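You operate a simulated robot arm through the tools that you are given. There is no shell and no other tool.

You are at the controls of a simulated robot arm. One attempt, no reset.

## Task
Tighten the silver bracket's four screws in number order, at the torque on the drawing.
Fine: blue driver, one run a screw, back in its holder after; fingers off the turning socket.
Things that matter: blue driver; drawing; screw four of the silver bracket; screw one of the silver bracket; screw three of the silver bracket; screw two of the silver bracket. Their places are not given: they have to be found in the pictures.

It is judged by the outcome, as a careful person would: the job done as asked, and still so three seconds after it is handed in. It fails if anything else is knocked over, pushed out of place, dropped, spilled or broken.

## Robot
A 7-joint arm with a two-finger parallel gripper, fixed in place. Base frame: the origin is at the foot of the arm, x ahead of it, y to its left, z up. Readings come in mm, degrees, newtons and seconds.
With the tool pointing down near the work surface it reaches from about 240 to 680 mm from the base axis. Its first joint turns from -66.0 to 66.0 degrees. Payload 2.4 kg.
Tool frame: the origin (TCP) lies between the finger pads and is the grasp point; the fingertips stand 30 mm ahead of it; z points along the fingers, y is the line along which they close. Largest opening 94 mm; finger width 28, thickness 10; the body of the gripper, 50 by 96 mm, starts 55 mm behind the TCP.
Orientation is that of the tool frame in the base frame, as a unit quaternion [w, x, y, z]. With the fingers straight down and closing along the base's y, the tool's x points along the base's -x, its y along +y and its z along -z.

## Interface
- The arm moves only by the tool nudge_tool. Its argument "targets" is a list of rows, each an object of numbers (a shift or turn left out is 0, a gripper value left out holds the last): "dx", "dy", "dz": the shift along the tool's x, y, z in mm; "rx", "ry", "rz": the turn, a rotation vector about the tool's x, y, z in degrees. In form: [{"dx": .., "dy": .., "dz": .., "rx": .., "ry": .., "rz": ..}, ...]. A call has 1 to 20 rows; each row is the pose to reach, as a shift and turn from the pose commanded when the call began, along the tool's axes at that moment. "grip" is the gripper command, from -1 (shut) to 1 (fully open), values between in proportion, set as the call begins (left out, the last holds). Each row takes 0.2 s and may step no farther than 50 mm and 8.6 degrees from the row before; otherwise, or with a gripper value out of range, the whole call is refused. Where a pose cannot be reached the arm comes as near as it can. A force on the tool above 70 N (or 10 N above the force at the start of the call, whichever is more), or a blocked arm, ends the call early, and 0.2 s more pass. Each finger travels about 153 mm/s and halts on what it meets, pressing with about 45 N; the grip force reading is that of the motor and also rises with nothing between the fingers. The clock runs only during rows and for 0.2 s after the last one: add rows that repeat a pose to give the fingers time. It gives the time, the measured TCP pose, the force on the tool (base axes), the opening and the grip force at its end, in the units of the frame above (readings bear some noise), with the torque about the TCP (base axes, N m) and any sound that the robot's microphone picked up.
- Cameras (640 x 400 px; columns grow to the right, rows downward): "scene" is fixed at [36.8, 472, 1445.9]; the picture's right is [-0.77, -0.64, 0.00], its down [-0.24, 0.29, -0.93] and it looks along [0.60, -0.71, -0.37] (base axes); focal length 376 px, centre (320, 200). "wrist" rides on the gripper at [76, 14, -103] in the tool frame; the picture's right is [-0.18, 0.98, 0.00], its down [-0.75, -0.14, -0.64] and it looks along [-0.63, -0.12, 0.77] (tool axes); focal length 243 px, centre (320, 200).
- capture(camera): a new picture of that camera. It takes no simulated time.
- probe_pixels(camera, pixels): for up to 12 pixels [column, row] of the newest picture of that camera ("zoom" is the newest enlarged one), the place [x, y, z] in the base frame of the surface seen there, good to about 2 mm, but the place of the scene camera against the robot may be out by one fixed shift of up to 25 mm in any direction. It takes no simulated time.
- enlarge(camera, box): a new picture of the part [left, top, right, bottom] of that camera's present view, enlarged. It takes no simulated time.
- finish_job(): hands the job in; it is judged then, once.

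Unless the task says otherwise, let go and move clear before handing in.

The tools are called after "Request:" by a JSON object that holds its "name" and its "arguments". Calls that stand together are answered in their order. nudge_tool: Moves the arm, as the interface text tells. Its arguments: {"type":"object","properties":{"targets":{"type":"array","items":{"type":"object","properties":{"dx":{"type":"number"},"dy":{"type":"number"},"dz":{"type":"number"},"rx":{"type":"number"},"ry":{"type":"number"},"rz":{"type":"number"}}}},"grip":{"type":"number"}},"required":["targets"]} The other tools are called the same way: capture (camera) takes a picture; probe_pixels (camera, pixels) gives the place of the surface under pixels of a picture; enlarge (camera, box) takes an enlarged picture of a part of a camera's view; finish_job () hands the job in.

At the start:

```text
time: 0.0
position: [317.9, 155.2, 1326.0]
tcp_rot: [0.001, 0.0, 1.0, 0.001]
contact_force: [0.3, 0.3, -0.5]
moment: [-0.03, 0.0, -0.01]
width: 93.8
grasp_force: 0.0
```

scene: 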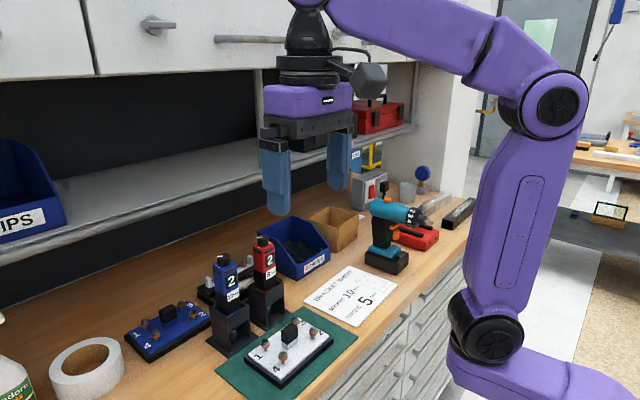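
wrist: 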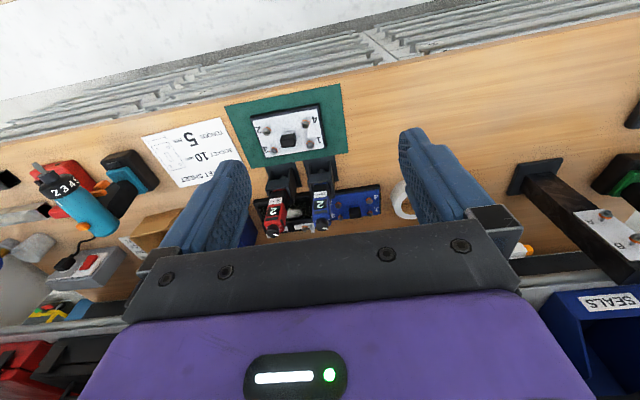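

The scene shows a silver bracket on a green mat near (290,350), a blue driver in a holder near (228,280), and the drawing near (350,295). I'll enlarge each of these first.

Request:
{"name": "enlarge", "arguments": {"camera": "scene", "box": [200, 220, 360, 400]}}

Request:
{"name": "enlarge", "arguments": {"camera": "scene", "box": [295, 255, 405, 335]}}

Request:
{"name": "enlarge", "arguments": {"camera": "wrist", "box": [220, 80, 400, 250]}}

Request:
{"name": "enlarge", "arguments": {"camera": "wrist", "box": [130, 110, 250, 190]}}

```text
2.22 times, centred on (280, 310) of scene
```

zoom: 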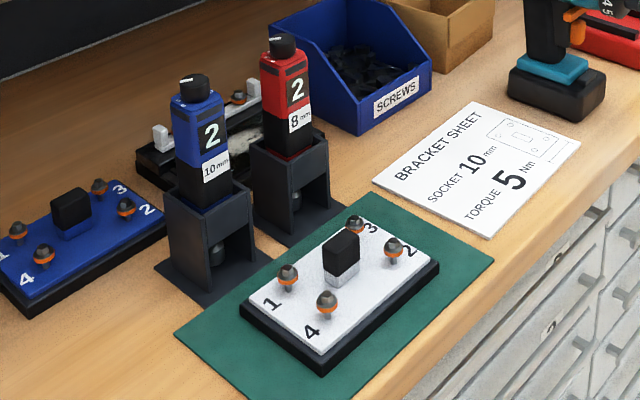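

```text
5.00 times, centred on (350, 295) of scene
```

zoom: 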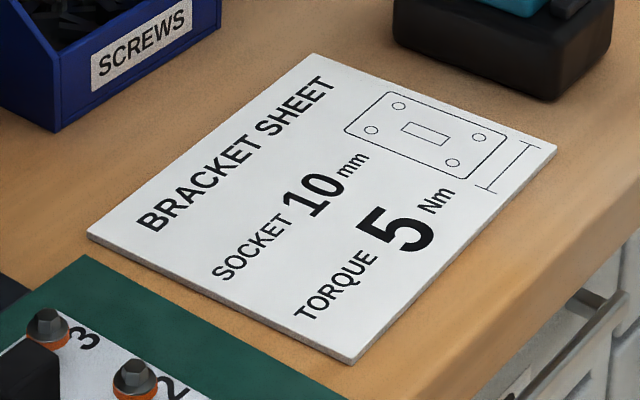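

```text
2.35 times, centred on (310, 165) of wrist
```

zoom: 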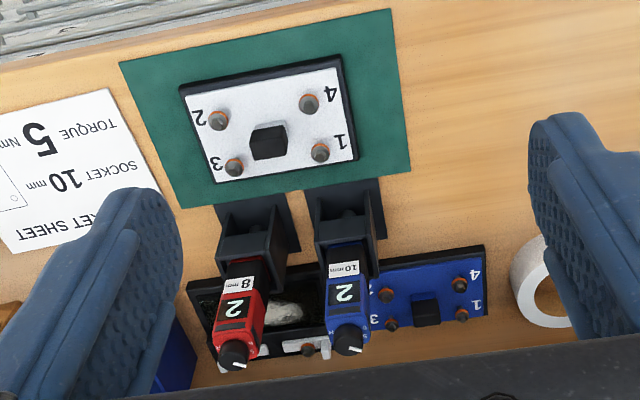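

```text
5.00 times, centred on (190, 150) of wrist
```

zoom: 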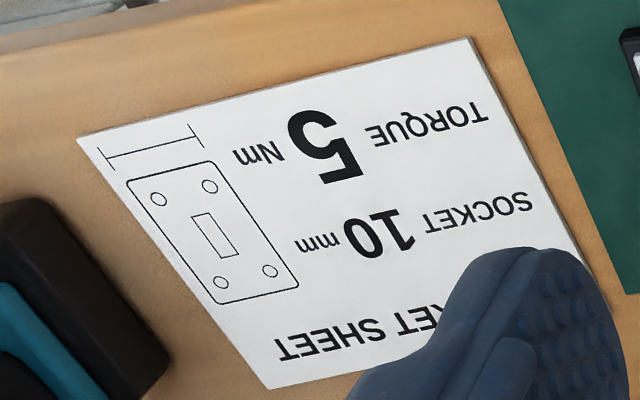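

The drawing gives socket 10 mm and torque 5 Nm. The blue driver is marked 10 mm but shows "2", and there seems to be a dial on its cap. I'll probe the places and look closely at the cap.

Request:
{"name": "enlarge", "arguments": {"camera": "scene", "box": [205, 245, 255, 365]}}

Request:
{"name": "enlarge", "arguments": {"camera": "wrist", "box": [295, 150, 355, 240]}}

Request:
{"name": "probe_pixels", "arguments": {"camera": "wrist", "pixels": [[323, 226], [316, 226], [322, 205], [318, 185], [313, 122], [311, 144], [270, 150], [275, 129], [290, 140], [340, 150], [345, 185], [190, 150]]}}

Request:
{"name": "enlarge", "arguments": {"camera": "scene", "box": [210, 245, 250, 275]}}

```text
3.33 times, centred on (230, 305) of scene
```

zoom: 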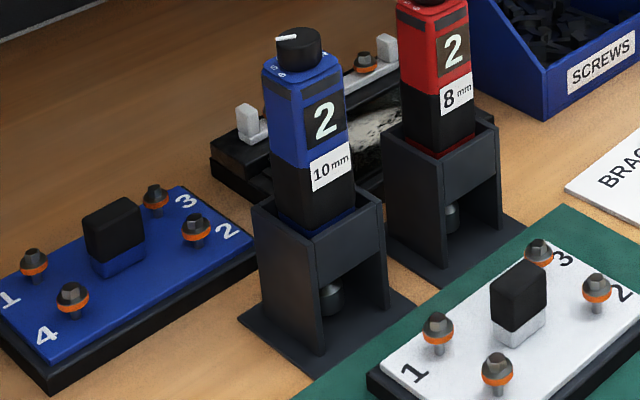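

```text
4.44 times, centred on (325, 195) of wrist
```

zoom: 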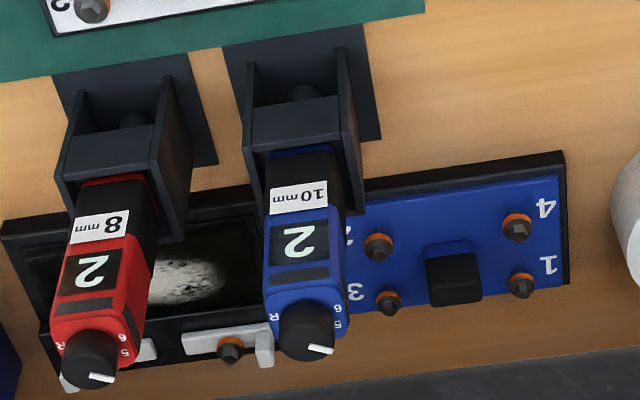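

```text
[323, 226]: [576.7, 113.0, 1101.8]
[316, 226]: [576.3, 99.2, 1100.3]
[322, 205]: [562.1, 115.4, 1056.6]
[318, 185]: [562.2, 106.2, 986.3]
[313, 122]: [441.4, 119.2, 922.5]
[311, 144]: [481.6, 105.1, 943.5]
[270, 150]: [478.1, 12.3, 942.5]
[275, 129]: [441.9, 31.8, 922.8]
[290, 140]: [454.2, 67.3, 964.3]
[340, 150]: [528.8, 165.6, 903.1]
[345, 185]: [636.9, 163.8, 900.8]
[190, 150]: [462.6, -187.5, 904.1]
```

```text
13.33 times, centred on (230, 260) of scene
```

zoom: 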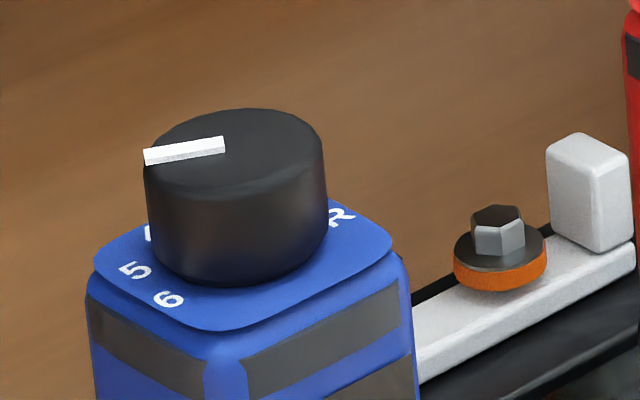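

The blue driver's knob is at about (574,107,1102), the bench is at z≈903, and the numbers run around the knob. I'll bring the wrist camera closer to read the dial.

Request:
{"name": "nudge_tool", "arguments": {"targets": [{"dx": -30, "dy": -6, "dz": 24}, {"dx": -60, "dy": -12, "dz": 48}, {"dx": -90, "dy": -18, "dz": 72}, {"dx": -120, "dy": -24, "dz": 96}, {"dx": -150, "dy": -28, "dz": 120}, {"dx": -173, "dy": -32, "dz": 137}, {"dx": -173, "dy": -32, "dz": 137}], "grip": 1}}

Request:
{"name": "capture", "arguments": {"camera": "wrist"}}

Request:
{"name": "enlarge", "arguments": {"camera": "wrist", "box": [250, 130, 390, 230]}}

Request:
{"name": "capture", "arguments": {"camera": "scene"}}

```text
time: 1.6
position: [490.2, 123.9, 1191.9]
tcp_rot: [0.0, 0.0, 1.0, 0.0]
contact_force: [0.2, -0.4, -0.9]
moment: [-0.03, 0.0, 0.03]
width: 94.0
grasp_force: 0.0
```

```text
taken
```

wrist: 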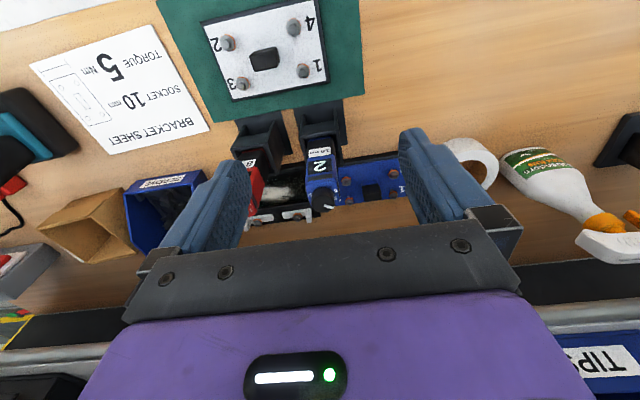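

```text
4.00 times, centred on (320, 180) of wrist
```

zoom: 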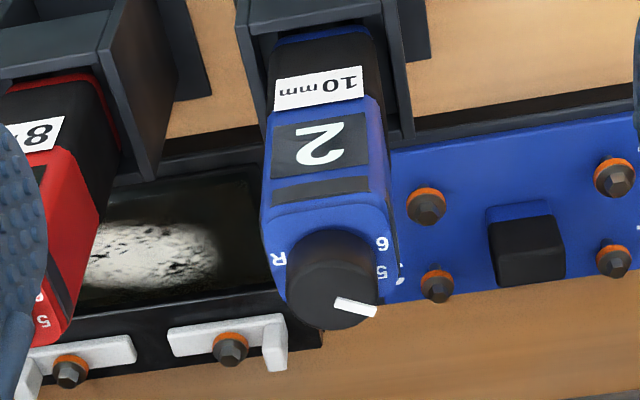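

```text
taken
```

scene: 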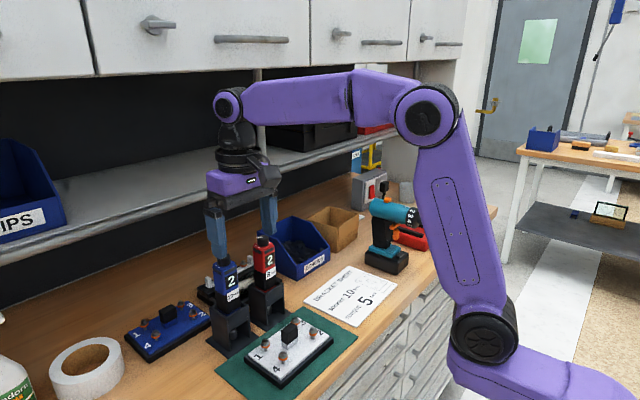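

The dial's far side is hidden behind the knob. The top rows of the wrist image look nearly straight down, so I'll check shelf clearance before moving forward over the driver.

Request:
{"name": "probe_pixels", "arguments": {"camera": "wrist", "pixels": [[600, 330], [600, 275], [560, 280], [60, 325], [320, 205], [322, 165], [252, 165], [600, 360], [265, 190], [590, 245]]}}

Request:
{"name": "probe_pixels", "arguments": {"camera": "scene", "pixels": [[100, 223], [20, 245], [340, 130], [300, 165], [150, 200], [50, 60], [225, 262], [228, 283]]}}

```text
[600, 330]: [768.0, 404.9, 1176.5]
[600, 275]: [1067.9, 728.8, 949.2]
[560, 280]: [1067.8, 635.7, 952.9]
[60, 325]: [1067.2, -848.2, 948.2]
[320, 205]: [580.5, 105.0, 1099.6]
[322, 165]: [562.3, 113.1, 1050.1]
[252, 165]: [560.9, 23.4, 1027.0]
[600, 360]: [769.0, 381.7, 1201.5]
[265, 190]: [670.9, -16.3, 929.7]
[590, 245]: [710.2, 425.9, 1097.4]
```

```text
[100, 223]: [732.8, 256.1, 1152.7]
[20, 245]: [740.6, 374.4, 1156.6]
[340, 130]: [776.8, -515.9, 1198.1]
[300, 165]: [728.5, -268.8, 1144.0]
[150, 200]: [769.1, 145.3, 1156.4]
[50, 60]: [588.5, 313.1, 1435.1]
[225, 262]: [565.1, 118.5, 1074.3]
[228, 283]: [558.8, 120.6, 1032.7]
```

The shelf edge is near x≈740, z≈1155, and the overhead cabinets start around x≈590. I'll check the cabinet bottom height before going forward.

Request:
{"name": "probe_pixels", "arguments": {"camera": "scene", "pixels": [[50, 78], [50, 70], [150, 70], [200, 65], [280, 60], [340, 70], [230, 100], [240, 140], [130, 30], [320, 60]]}}

```text
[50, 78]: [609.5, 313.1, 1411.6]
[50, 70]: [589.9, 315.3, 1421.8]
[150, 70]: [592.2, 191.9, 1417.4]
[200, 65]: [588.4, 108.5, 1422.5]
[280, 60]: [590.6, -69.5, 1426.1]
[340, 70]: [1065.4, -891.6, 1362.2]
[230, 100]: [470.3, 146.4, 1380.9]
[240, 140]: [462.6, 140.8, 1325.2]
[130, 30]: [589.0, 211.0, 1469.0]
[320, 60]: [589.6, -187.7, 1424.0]
```

The cabinet bottom is about z≈1415, so the wrist clears it if the TCP stays at or below about 1140. I'll descend and then go forward for a steeper view of the dial.

Request:
{"name": "nudge_tool", "arguments": {"targets": [{"dx": 0, "dy": -8, "dz": 26}, {"dx": 0, "dy": -17, "dz": 50}, {"dx": -35, "dy": -17, "dz": 50}, {"dx": -70, "dy": -17, "dz": 50}, {"dx": -95, "dy": -17, "dz": 50}, {"dx": -95, "dy": -17, "dz": 50}]}}

Request:
{"name": "capture", "arguments": {"camera": "wrist"}}

Request:
{"name": "enlarge", "arguments": {"camera": "wrist", "box": [270, 40, 390, 160]}}

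Request:
{"name": "capture", "arguments": {"camera": "scene"}}

```text
time: 3.0
position: [585.5, 106.1, 1138.3]
tcp_rot: [0.0, 0.0, 1.0, 0.001]
contact_force: [-0.2, 0.1, 0.1]
moment: [0.02, -0.03, 0.03]
width: 93.9
grasp_force: 0.0
```

```text
taken
```

wrist: 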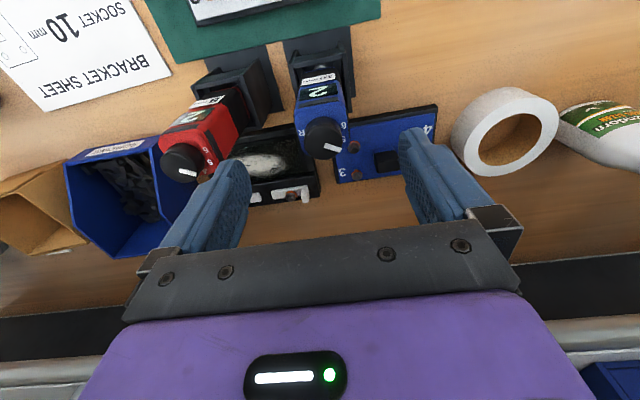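

```text
3.33 times, centred on (330, 100) of wrist
```

zoom: 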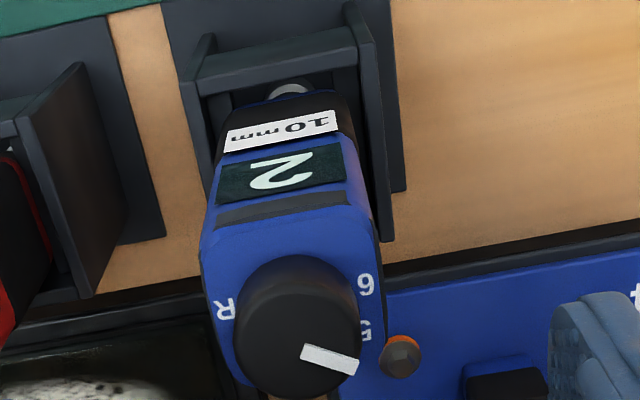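

```text
taken
```

scene: 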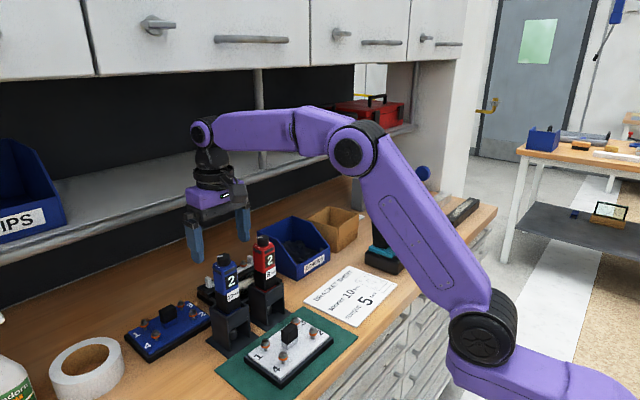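

The wrist is well below the cabinets. I'll go 45 mm further forward for a near-vertical view of the dial.

Request:
{"name": "nudge_tool", "arguments": {"targets": [{"dx": -25}, {"dx": -48}, {"dx": -48}]}}

Request:
{"name": "capture", "arguments": {"camera": "wrist"}}

Request:
{"name": "enlarge", "arguments": {"camera": "wrist", "box": [270, 0, 390, 100]}}

```text
time: 3.8
position: [632.7, 107.2, 1137.3]
tcp_rot: [0.0, 0.0, 1.0, 0.001]
contact_force: [0.6, -0.4, -0.1]
moment: [-0.01, -0.04, 0.0]
width: 94.1
grasp_force: 0.0
```

```text
taken
```

wrist: 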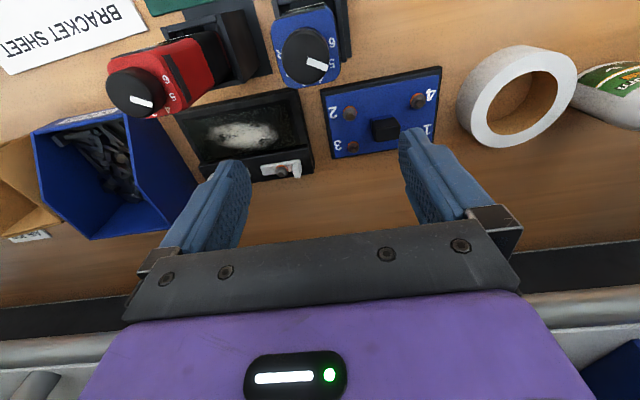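

```text
4.00 times, centred on (330, 50) of wrist
```

zoom: 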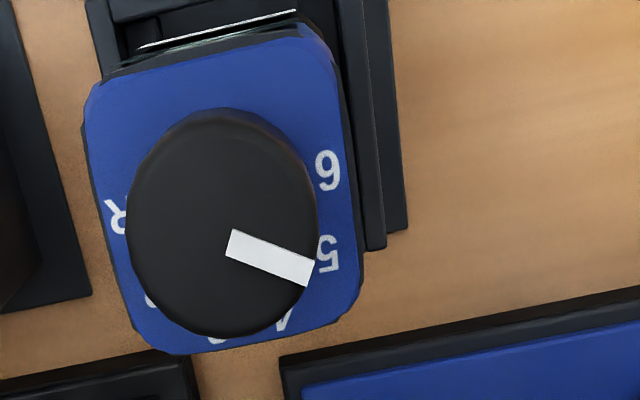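

From above, the digits run 6 (327,170), 5 (327,255), 4, 3, 2, R around the ring. The white pointer seems to point at 5 while the front panel says "2", which conflicts. I'll look at both drivers and their panels more closely.

Request:
{"name": "enlarge", "arguments": {"camera": "scene", "box": [210, 250, 245, 305]}}

Request:
{"name": "enlarge", "arguments": {"camera": "scene", "box": [250, 230, 285, 285]}}

Request:
{"name": "enlarge", "arguments": {"camera": "wrist", "box": [265, 0, 345, 50]}}

Request:
{"name": "enlarge", "arguments": {"camera": "wrist", "box": [90, 20, 250, 130]}}

Request:
{"name": "enlarge", "arguments": {"camera": "scene", "box": [350, 180, 430, 280]}}

```text
7.27 times, centred on (228, 278) of scene
```

zoom: 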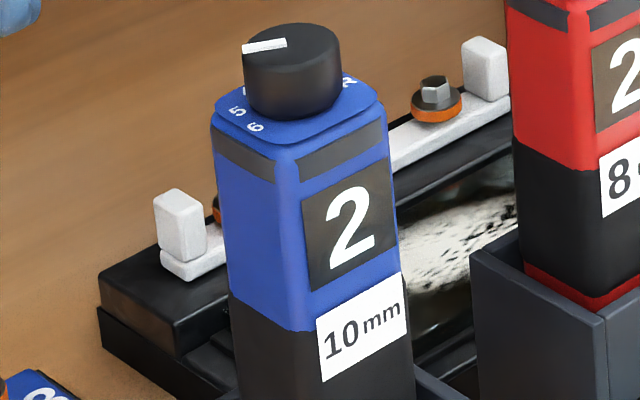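

```text
7.27 times, centred on (268, 258) of scene
```

zoom: 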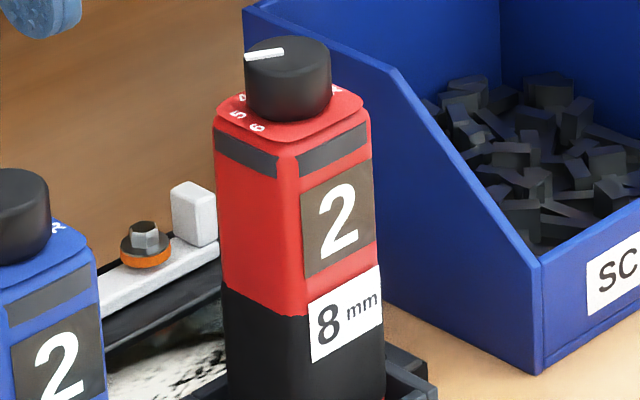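

```text
8.00 times, centred on (305, 25) of wrist
```

zoom: 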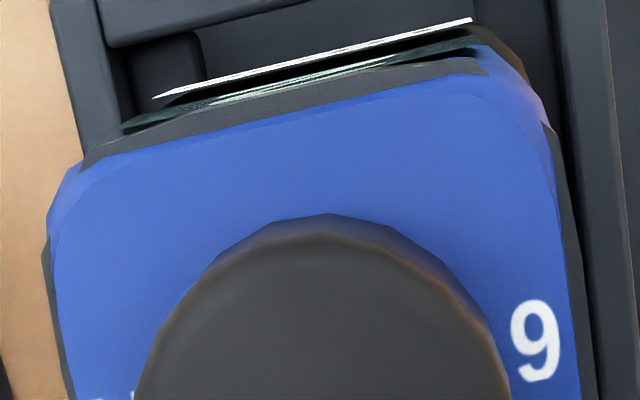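

```text
3.64 times, centred on (170, 75) of wrist
```

zoom: 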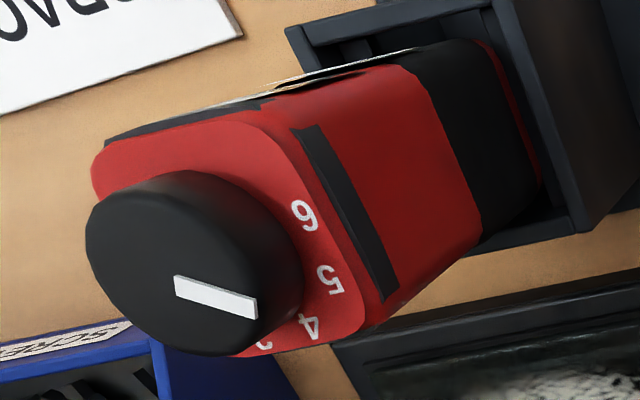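

```text
4.00 times, centred on (390, 230) of scene
```

zoom: 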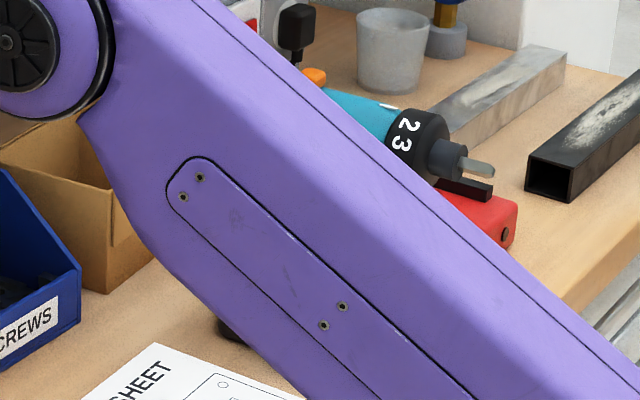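

The pointer does line up with 5 (about 40° pitch), but both panels read "2". Before changing anything I'll measure the knob, body and screws precisely. After that, a small dial turn will show whether the panel follows it.

Request:
{"name": "enlarge", "arguments": {"camera": "wrist", "box": [260, 0, 350, 100]}}

Request:
{"name": "probe_pixels", "arguments": {"camera": "wrist", "pixels": [[282, 55], [327, 55], [305, 32], [305, 80], [305, 55], [330, 42], [278, 20], [330, 20], [337, 70], [283, 80], [295, 12], [333, 62]]}}

```text
4.00 times, centred on (305, 50) of wrist
```

zoom: 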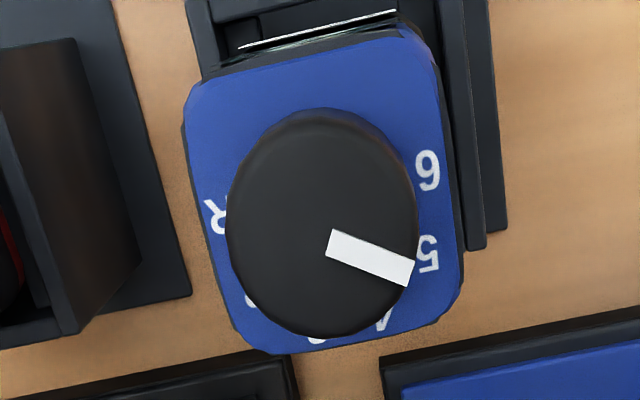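

```text
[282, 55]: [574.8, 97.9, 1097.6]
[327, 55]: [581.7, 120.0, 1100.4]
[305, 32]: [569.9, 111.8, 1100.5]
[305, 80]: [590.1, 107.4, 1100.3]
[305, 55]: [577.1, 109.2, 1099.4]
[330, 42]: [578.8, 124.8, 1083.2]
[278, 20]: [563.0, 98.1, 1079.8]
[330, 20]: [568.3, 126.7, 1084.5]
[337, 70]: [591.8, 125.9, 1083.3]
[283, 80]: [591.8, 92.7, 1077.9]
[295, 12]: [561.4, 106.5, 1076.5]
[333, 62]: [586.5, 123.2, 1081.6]
```

The knob centre is about (579,109), top z≈1100, radius ≈12, with the body top at z≈1083. I'll narrow the fingers to about 44 mm, centre over the knob, lower, and grip it lightly.

Request:
{"name": "nudge_tool", "arguments": {"targets": [{"dx": 0, "dz": 0}, {"dx": 0, "dz": 0}, {"dx": 27, "dy": 1, "dz": 0}, {"dx": 53.7, "dy": 1.8, "dz": 0}, {"dx": 53.7, "dy": 1.8, "dz": 0}, {"dx": 53.7, "dy": 1.8, "dz": 9}, {"dx": 53.7, "dy": 1.8, "dz": 18}, {"dx": 53.7, "dy": 1.8, "dz": 18}], "grip": -0.06}}

Request:
{"name": "capture", "arguments": {"camera": "wrist"}}

Request:
{"name": "enlarge", "arguments": {"camera": "wrist", "box": [240, 90, 400, 230]}}

Request:
{"name": "enlarge", "arguments": {"camera": "scene", "box": [190, 200, 270, 300]}}

```text
time: 5.6
position: [579.7, 108.0, 1120.6]
tcp_rot: [0.0, 0.001, 1.0, 0.001]
contact_force: [0.6, 0.8, 0.7]
moment: [0.01, -0.02, -0.01]
width: 44.1
grasp_force: 0.1
```

```text
taken
```

wrist: 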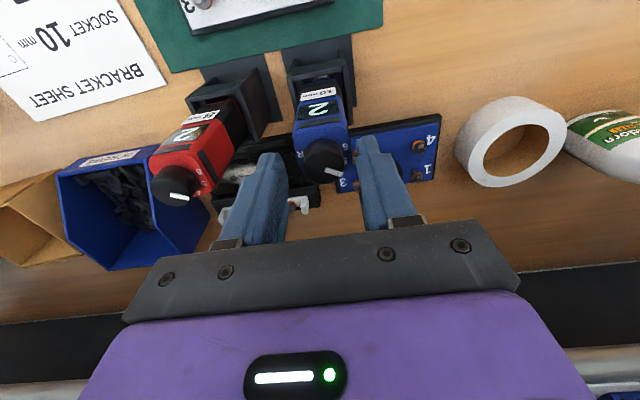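

```text
2.86 times, centred on (320, 160) of wrist
```

zoom: 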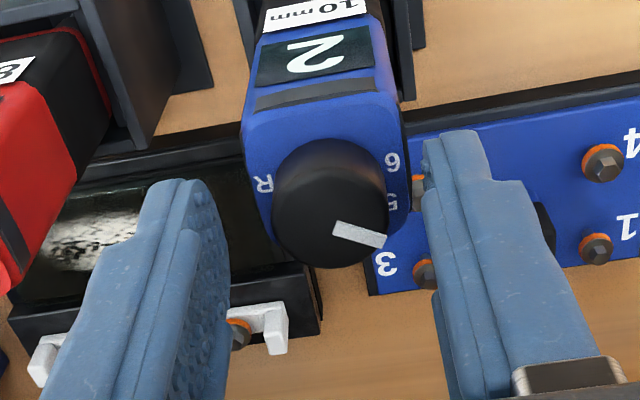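

```text
4.00 times, centred on (230, 250) of scene
```

zoom: 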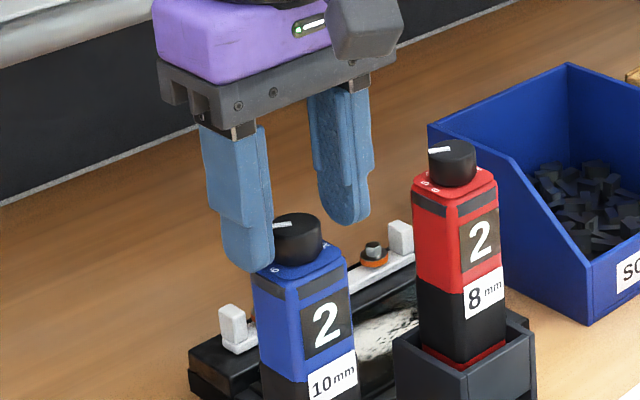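

The fingers straddle the knob, with tips at about z≈1090. I'll check the alignment by probing the fingertips against the knob.

Request:
{"name": "probe_pixels", "arguments": {"camera": "wrist", "pixels": [[269, 155], [272, 165], [365, 140], [369, 150], [320, 145], [308, 160], [340, 160], [322, 178], [322, 165], [340, 148], [285, 175]]}}

```text
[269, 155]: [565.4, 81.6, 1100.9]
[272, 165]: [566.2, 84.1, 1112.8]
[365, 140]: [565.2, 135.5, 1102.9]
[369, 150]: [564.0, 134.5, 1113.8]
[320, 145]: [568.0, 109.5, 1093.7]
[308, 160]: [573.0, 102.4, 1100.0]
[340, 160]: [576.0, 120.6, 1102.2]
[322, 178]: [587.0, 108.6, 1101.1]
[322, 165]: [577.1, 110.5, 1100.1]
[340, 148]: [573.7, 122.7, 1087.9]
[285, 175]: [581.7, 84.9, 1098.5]
```

The fingers are centred on the knob within about 1 mm. I'll close on it and check the reading.

Request:
{"name": "nudge_tool", "arguments": {"targets": [{"dz": 0}, {"dz": 0}, {"dz": 0}], "grip": -0.65}}

Request:
{"name": "enlarge", "arguments": {"camera": "wrist", "box": [240, 90, 400, 230]}}

```text
time: 6.4
position: [578.2, 108.4, 1120.3]
tcp_rot: [-0.001, -0.001, 1.0, 0.001]
contact_force: [0.4, 1.2, 1.5]
moment: [0.07, -0.03, 0.01]
width: 23.7
grasp_force: 44.8
```

```text
2.86 times, centred on (320, 160) of wrist
```

zoom: 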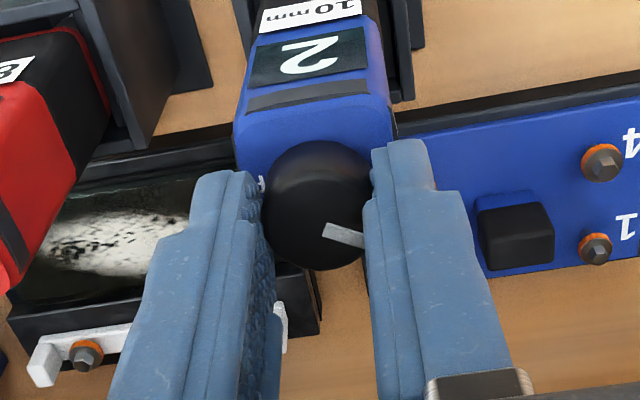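

The knob is held at 23.7 mm and the panel still reads "2". I'll turn one step (36°) toward the printed 4 and see whether the panel follows.

Request:
{"name": "nudge_tool", "arguments": {"targets": [{"rz": 7.2}, {"rz": 14.4}, {"rz": 21.6}, {"rz": 28.8}, {"rz": 36}, {"rz": 36}]}}

Request:
{"name": "capture", "arguments": {"camera": "wrist"}}

Request:
{"name": "enlarge", "arguments": {"camera": "wrist", "box": [240, 90, 400, 230]}}

Request:
{"name": "enlarge", "arguments": {"camera": "scene", "box": [190, 200, 270, 300]}}

```text
time: 7.8
position: [577.5, 108.4, 1119.5]
tcp_rot: [-0.001, 0.31, 0.951, 0.001]
contact_force: [1.7, 2.5, 2.2]
moment: [0.14, -0.12, -0.04]
width: 23.5
grasp_force: 44.5
```

```text
taken
```

wrist: 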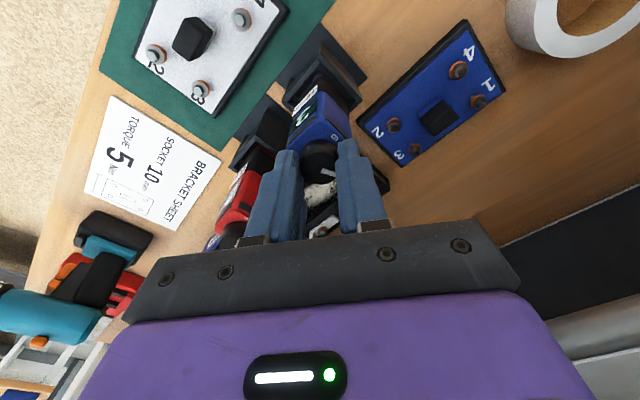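

```text
2.86 times, centred on (320, 160) of wrist
```

zoom: 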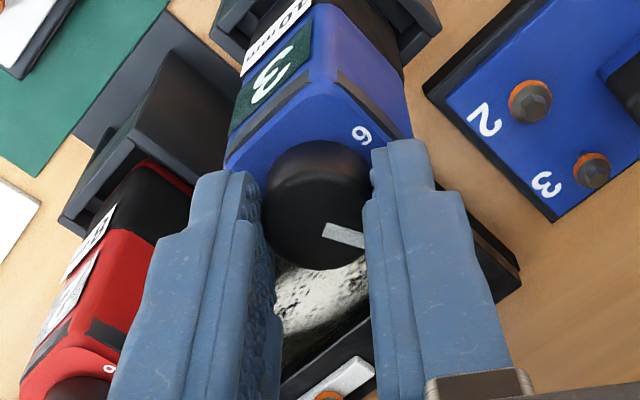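

```text
4.00 times, centred on (230, 250) of scene
```

zoom: 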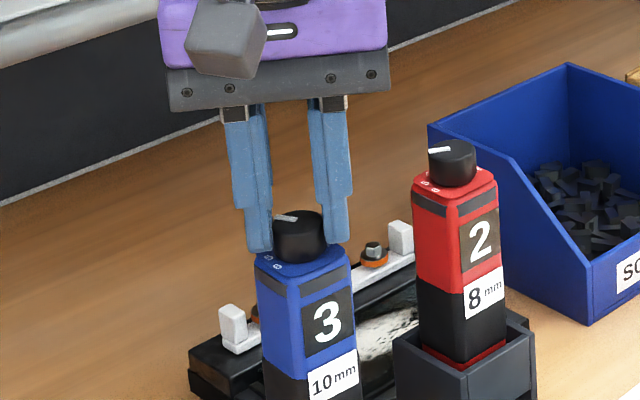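

The panel changed from 2 to 3, so it's a live readout of the setting and rises with this direction of turn. I'll follow the display toward 5, one step at a time.

Request:
{"name": "nudge_tool", "arguments": {"targets": [{"rz": 7.2}, {"rz": 14.4}, {"rz": 21.6}, {"rz": 28.8}, {"rz": 36}, {"rz": 36}]}}

Request:
{"name": "enlarge", "arguments": {"camera": "scene", "box": [190, 200, 270, 300]}}

Request:
{"name": "enlarge", "arguments": {"camera": "wrist", "box": [240, 90, 400, 230]}}

```text
time: 9.2
position: [578.8, 108.6, 1119.6]
tcp_rot: [-0.001, 0.588, 0.809, 0.001]
contact_force: [-0.6, 2.3, -0.7]
moment: [0.25, 0.12, 0.05]
width: 23.6
grasp_force: 45.1
```

```text
4.00 times, centred on (230, 250) of scene
```

zoom: 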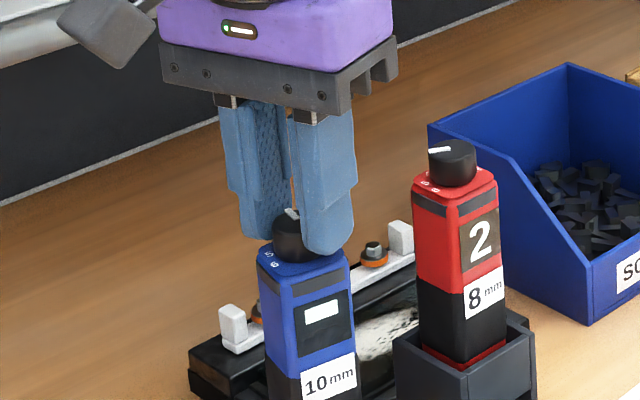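

```text
2.86 times, centred on (320, 160) of wrist
```

zoom: 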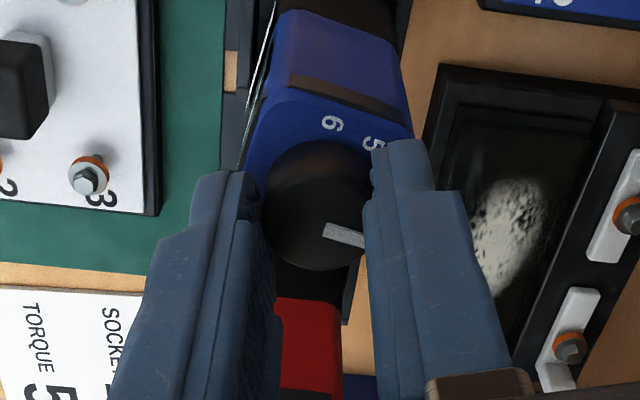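

The panel now shows a white block instead of a digit at (322,312) in the zoom. I'll look closer.

Request:
{"name": "enlarge", "arguments": {"camera": "scene", "box": [215, 255, 245, 290]}}

Request:
{"name": "enlarge", "arguments": {"camera": "wrist", "box": [290, 90, 350, 140]}}

```text
11.43 times, centred on (230, 272) of scene
```

zoom: 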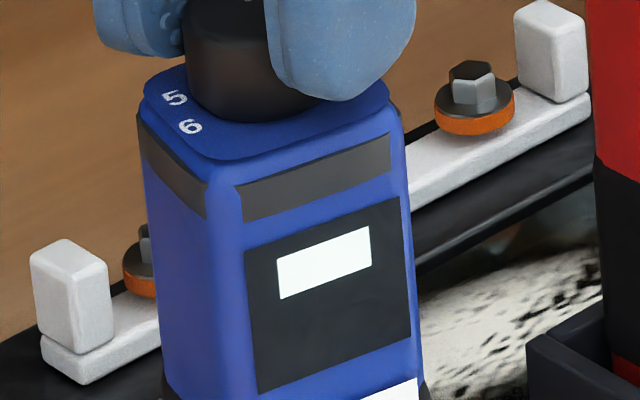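

```text
8.00 times, centred on (320, 115) of wrist
```

zoom: 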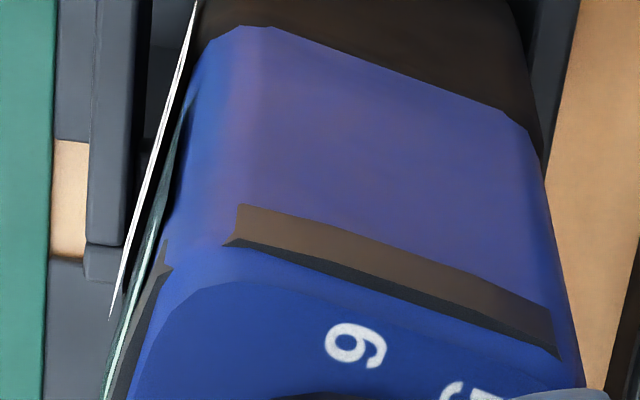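

The block looks like a dash, so the dial is probably between positions. I'll continue in smaller steps and watch the display.

Request:
{"name": "nudge_tool", "arguments": {"targets": [{"rz": 6}, {"rz": 12}, {"rz": 12}]}}

Request:
{"name": "enlarge", "arguments": {"camera": "scene", "box": [205, 235, 255, 290]}}

```text
time: 10.0
position: [579.6, 108.2, 1122.0]
tcp_rot: [0.001, 0.67, 0.742, 0.0]
contact_force: [0.2, -0.9, 0.3]
moment: [-0.01, 0.01, 0.01]
width: 23.6
grasp_force: 45.3
```

```text
7.27 times, centred on (230, 262) of scene
```

zoom: 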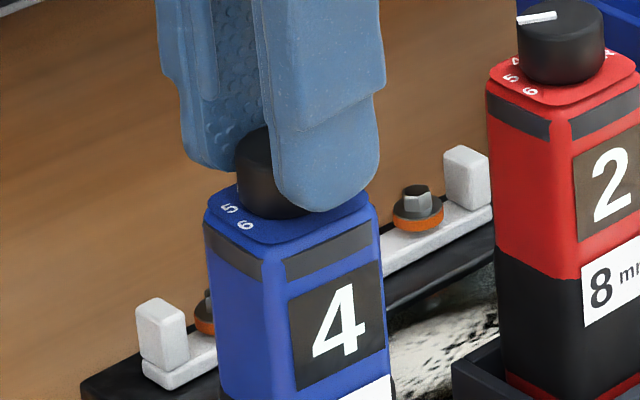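

The display now reads 4 at +84°, so the pitch is about 45°. I'll continue about 45° more toward 5.

Request:
{"name": "nudge_tool", "arguments": {"targets": [{"rz": 7.5}, {"rz": 15}, {"rz": 22.5}, {"rz": 30}, {"rz": 37.5}, {"rz": 45}, {"rz": 45}]}}

Request:
{"name": "enlarge", "arguments": {"camera": "scene", "box": [205, 235, 255, 290]}}

Request:
{"name": "capture", "arguments": {"camera": "wrist"}}

```text
time: 11.6
position: [577.9, 107.5, 1120.9]
tcp_rot: [0.0, 0.904, 0.428, 0.001]
contact_force: [-0.5, -0.7, -0.2]
moment: [-0.01, 0.02, -0.02]
width: 23.7
grasp_force: 44.7
```

```text
7.27 times, centred on (230, 262) of scene
```

zoom: 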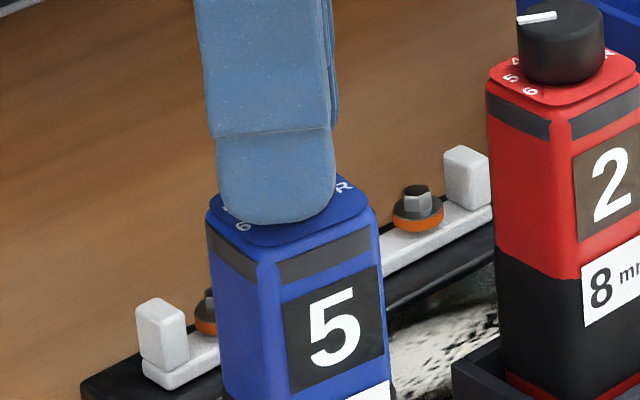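

```text
taken
```

wrist: 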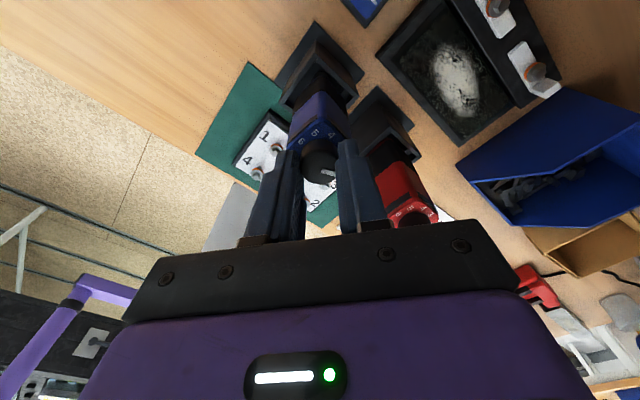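

The display reads 5. I'll nudge 4° more toward the middle of its window, release, and then check the dial and panel.

Request:
{"name": "nudge_tool", "arguments": {"targets": [{"rz": 4}, {"rz": 4}]}}

Request:
{"name": "nudge_tool", "arguments": {"targets": [{"dz": 0}, {"dz": 0}, {"dz": -10}, {"dz": -22}, {"dz": -22}], "grip": 0.0}}

Request:
{"name": "capture", "arguments": {"camera": "wrist"}}

Request:
{"name": "enlarge", "arguments": {"camera": "wrist", "box": [260, 80, 400, 220]}}

Request:
{"name": "enlarge", "arguments": {"camera": "scene", "box": [205, 235, 255, 290]}}

```text
time: 12.2
position: [579.0, 108.0, 1120.1]
tcp_rot: [0.0, 0.917, 0.398, 0.0]
contact_force: [-0.3, 0.9, 0.6]
moment: [0.11, -0.09, 0.0]
width: 23.4
grasp_force: 45.0
```

```text
time: 13.4
position: [580.0, 108.2, 1143.0]
tcp_rot: [0.0, 0.917, 0.398, 0.0]
contact_force: [0.0, -0.2, -0.7]
moment: [-0.03, 0.01, 0.0]
width: 47.3
grasp_force: 0.1
```

```text
taken
```

wrist: 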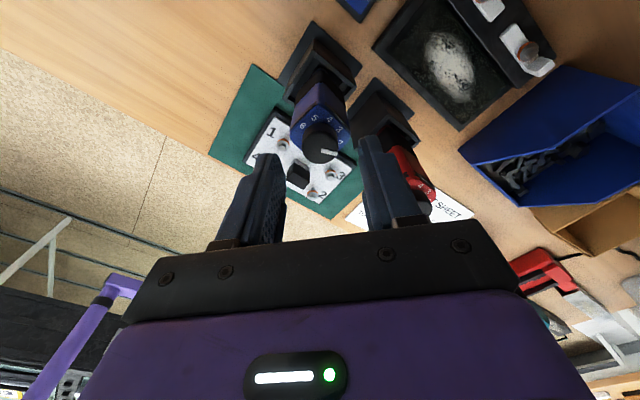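

```text
2.86 times, centred on (330, 150) of wrist
```

zoom: 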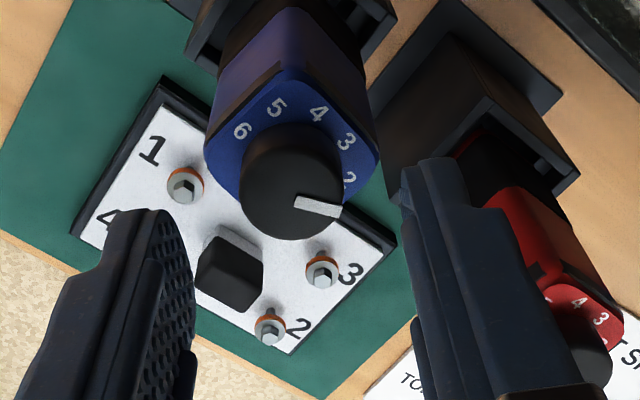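

```text
7.27 times, centred on (230, 262) of scene
```

zoom: 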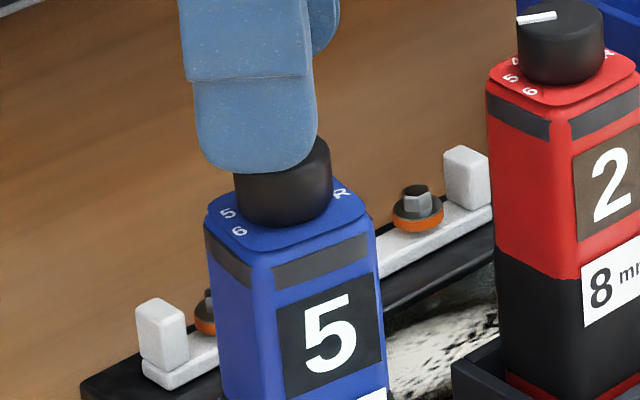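

The display is set at 5 after release. I'll rotate the gripper back to its starting orientation above the knob, open to about 70 mm, and re-measure the body before gripping it.

Request:
{"name": "nudge_tool", "arguments": {"targets": [{"rz": -8.3}, {"rz": -16.6}, {"rz": -24.9}, {"rz": -33.2}, {"rz": -41.5}, {"rz": -49.8}, {"rz": -58.1}, {"rz": -66.4}, {"rz": -74.7}, {"rz": -83}, {"rz": -91.3}, {"rz": -99.6}, {"rz": -107.9}, {"rz": -116.2}, {"rz": -124.5}, {"rz": -133}, {"rz": -133}]}}

Request:
{"name": "nudge_tool", "arguments": {"targets": [{"dz": 0}, {"dz": 0}], "grip": 0.49}}

Request:
{"name": "capture", "arguments": {"camera": "wrist"}}

Request:
{"name": "enlarge", "arguments": {"camera": "wrist", "box": [250, 50, 390, 200]}}

```text
time: 17.0
position: [580.0, 107.4, 1142.7]
tcp_rot: [0.001, -0.001, 1.0, 0.001]
contact_force: [0.7, 0.0, 0.3]
moment: [0.01, 0.0, 0.01]
width: 46.9
grasp_force: 0.0
```

```text
time: 17.6
position: [580.0, 107.8, 1142.4]
tcp_rot: [0.0, 0.0, 1.0, 0.001]
contact_force: [-0.7, -0.2, 0.1]
moment: [0.02, -0.02, -0.01]
width: 69.8
grasp_force: 0.1
```

```text
taken
```

wrist: 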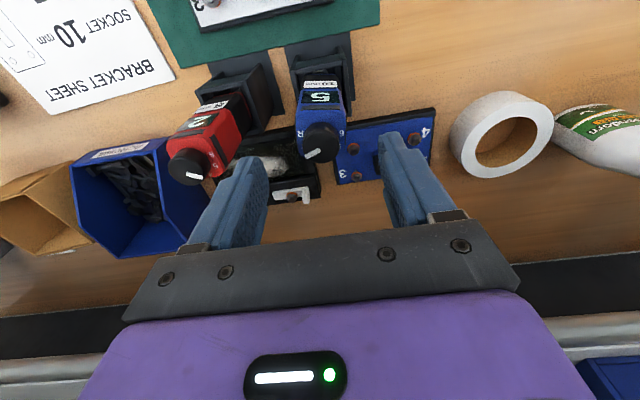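

```text
2.67 times, centred on (320, 125) of wrist
```

zoom: 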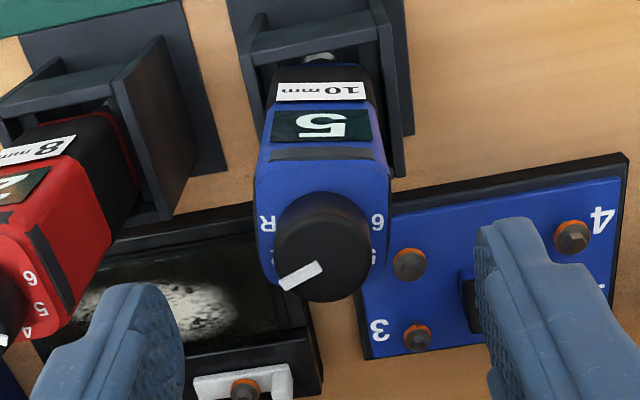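

The panel shows 5. I'll probe the body's sides, the holder and the socket through this view.

Request:
{"name": "probe_pixels", "arguments": {"camera": "zoom", "pixels": [[262, 225], [382, 215], [320, 190], [265, 180], [378, 175], [320, 90], [320, 35], [322, 60], [382, 30], [245, 60], [320, 160], [320, 240]]}}

Request:
{"name": "enlarge", "arguments": {"camera": "scene", "box": [200, 290, 270, 365]}}

```text
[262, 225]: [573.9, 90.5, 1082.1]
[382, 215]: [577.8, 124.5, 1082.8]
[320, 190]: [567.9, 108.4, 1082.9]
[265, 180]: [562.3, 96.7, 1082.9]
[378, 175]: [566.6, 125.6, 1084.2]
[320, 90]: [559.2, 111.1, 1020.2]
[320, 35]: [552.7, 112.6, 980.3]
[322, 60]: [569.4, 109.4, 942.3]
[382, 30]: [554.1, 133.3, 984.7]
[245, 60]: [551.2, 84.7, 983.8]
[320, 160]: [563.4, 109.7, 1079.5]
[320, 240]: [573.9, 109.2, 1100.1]
```

```text
5.33 times, centred on (235, 328) of scene
```

zoom: 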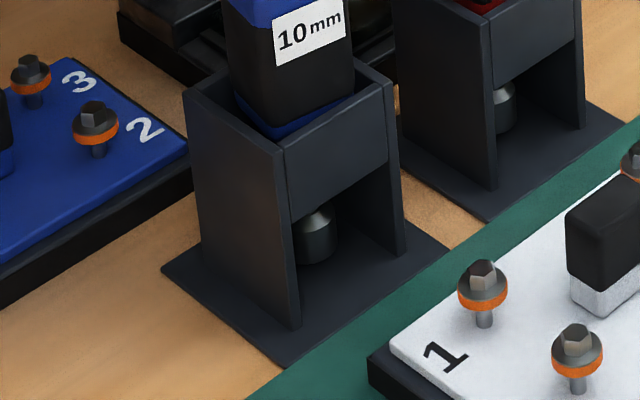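

The body spans about x 560–598 and y 91–127, and the holder top is at z≈984. I'll descend to TCP z≈1055 around the upper body, keeping off the socket, and grip.

Request:
{"name": "nudge_tool", "arguments": {"targets": [{"dx": 0.5, "dy": 0.8, "dz": 25}, {"dx": 0.5, "dy": 0.8, "dz": 50}, {"dx": 0.5, "dy": 0.8, "dz": 70}, {"dx": 0.5, "dy": 0.8, "dz": 86}, {"dx": 0.5, "dy": 0.8, "dz": 86}]}}

Request:
{"name": "enlarge", "arguments": {"camera": "scene", "box": [180, 200, 280, 320]}}

```text
time: 18.8
position: [577.6, 110.5, 1055.0]
tcp_rot: [0.0, 0.0, 1.0, 0.001]
contact_force: [-0.2, -0.6, 0.1]
moment: [-0.01, 0.0, 0.0]
width: 70.0
grasp_force: 0.0
```

```text
3.33 times, centred on (230, 260) of scene
```

zoom: 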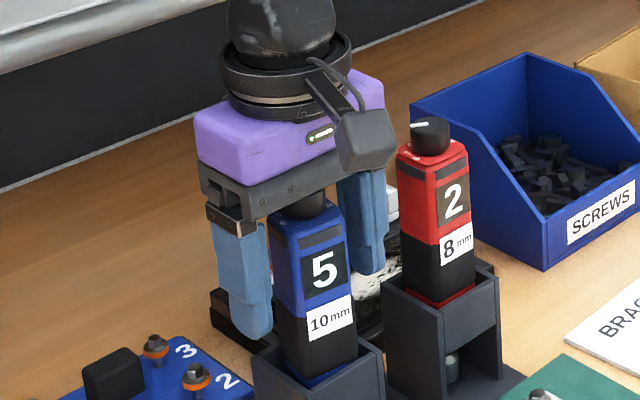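

The fingers straddle the body, with the panel clear. I'll close on it.

Request:
{"name": "nudge_tool", "arguments": {"targets": [{"dz": 0}, {"dz": 0}, {"dz": 0}], "grip": -1}}

Request:
{"name": "enlarge", "arguments": {"camera": "scene", "box": [180, 200, 280, 320]}}

```text
time: 19.6
position: [577.8, 108.4, 1056.1]
tcp_rot: [0.0, 0.001, 1.0, 0.001]
contact_force: [0.4, -4.0, 0.4]
moment: [-0.22, -0.19, -0.11]
width: 42.6
grasp_force: 44.5
```

```text
3.33 times, centred on (230, 260) of scene
```

zoom: 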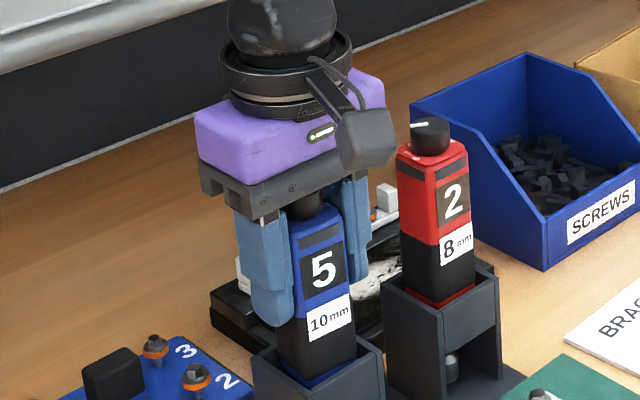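

The body is held at 42.6 mm and the panel still shows 5. I'll lift straight up slowly.

Request:
{"name": "nudge_tool", "arguments": {"targets": [{"dz": -10}, {"dz": -20}, {"dz": -35}, {"dz": -50}, {"dz": -65}, {"dz": -80}, {"dz": -80}]}}

Request:
{"name": "capture", "arguments": {"camera": "scene"}}

Request:
{"name": "enlarge", "arguments": {"camera": "scene", "box": [170, 180, 290, 360]}}

Request:
{"name": "capture", "arguments": {"camera": "wrist"}}

```text
time: 21.2
position: [579.0, 110.4, 1138.8]
tcp_rot: [0.0, 0.001, 1.0, 0.001]
contact_force: [0.8, 0.6, -4.2]
moment: [0.0, -0.01, -0.02]
width: 41.6
grasp_force: 44.7
```

```text
taken
```

scene: 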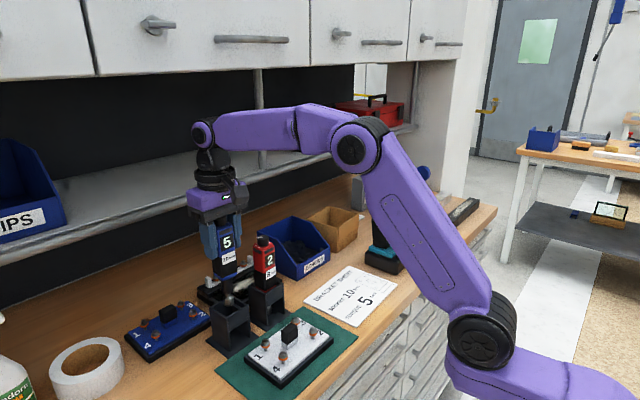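

```text
2.22 times, centred on (230, 270) of scene
```

zoom: 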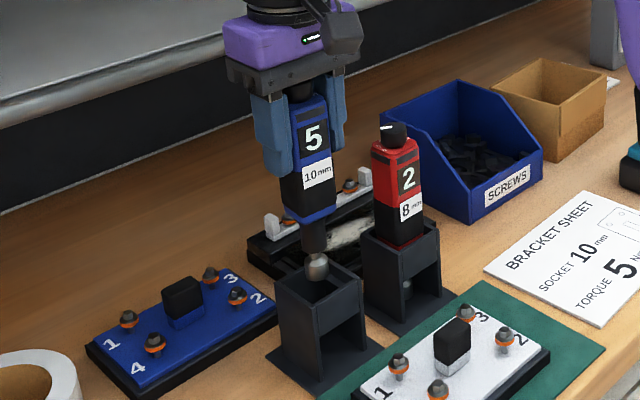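

```text
taken
```

wrist: 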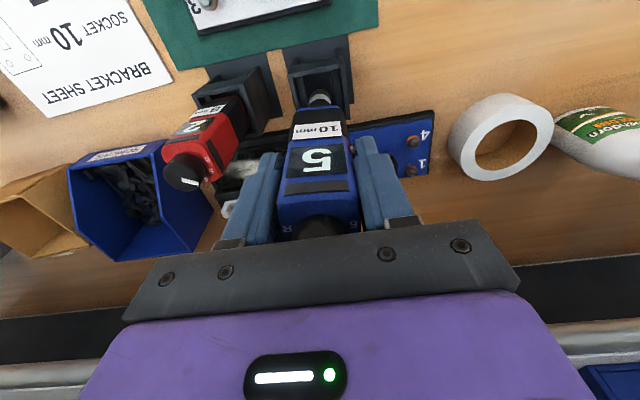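

The driver is out, with its weight about 4–5 N, and the socket is near the holder rim. I'll probe the socket tip before moving sideways.

Request:
{"name": "enlarge", "arguments": {"camera": "wrist", "box": [270, 60, 390, 180]}}

Request:
{"name": "enlarge", "arguments": {"camera": "scene", "box": [195, 260, 275, 360]}}

Request:
{"name": "probe_pixels", "arguments": {"camera": "zoom", "pixels": [[265, 145], [265, 165], [265, 175], [262, 130], [256, 110], [190, 195], [250, 225], [330, 195]]}}

Request:
{"name": "probe_pixels", "arguments": {"camera": "wrist", "pixels": [[320, 97], [320, 103], [316, 90], [304, 70], [337, 62], [318, 130], [290, 66]]}}

```text
3.33 times, centred on (330, 120) of wrist
```

zoom: 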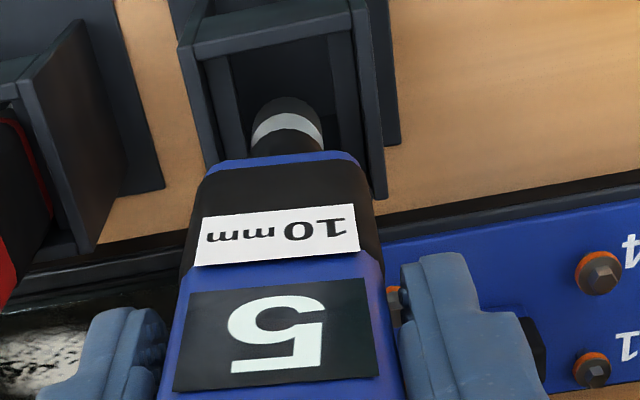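

```text
4.00 times, centred on (235, 310) of scene
```

zoom: 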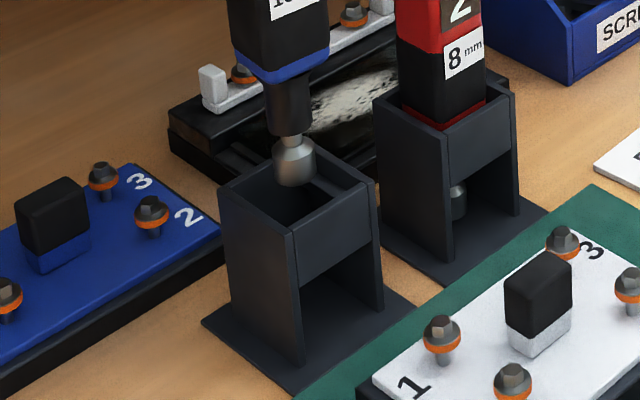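

```text
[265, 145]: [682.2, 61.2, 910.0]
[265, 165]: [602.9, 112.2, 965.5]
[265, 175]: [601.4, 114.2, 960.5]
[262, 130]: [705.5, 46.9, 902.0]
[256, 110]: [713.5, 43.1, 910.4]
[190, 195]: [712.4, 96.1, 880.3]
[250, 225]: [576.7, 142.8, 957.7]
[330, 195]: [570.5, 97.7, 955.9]
```

```text
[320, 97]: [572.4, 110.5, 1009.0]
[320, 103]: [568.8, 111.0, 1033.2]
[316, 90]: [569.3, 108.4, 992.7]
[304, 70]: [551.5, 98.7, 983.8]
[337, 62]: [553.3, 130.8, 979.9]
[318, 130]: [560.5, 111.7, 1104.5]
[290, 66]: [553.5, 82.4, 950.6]
```

Request:
{"name": "probe_pixels", "arguments": {"camera": "zoom", "pixels": [[293, 182], [293, 165], [290, 148], [288, 115], [280, 75], [225, 190], [295, 232], [370, 185], [442, 322], [562, 235], [512, 370], [630, 272]]}}

```text
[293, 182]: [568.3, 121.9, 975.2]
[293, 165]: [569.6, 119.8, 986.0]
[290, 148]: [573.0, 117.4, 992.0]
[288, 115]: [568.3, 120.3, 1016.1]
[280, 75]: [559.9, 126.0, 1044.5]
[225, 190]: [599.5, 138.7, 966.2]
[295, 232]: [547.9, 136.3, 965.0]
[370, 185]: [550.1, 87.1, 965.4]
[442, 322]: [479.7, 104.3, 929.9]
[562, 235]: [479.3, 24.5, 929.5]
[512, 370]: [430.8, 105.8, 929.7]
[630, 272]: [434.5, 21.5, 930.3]
```

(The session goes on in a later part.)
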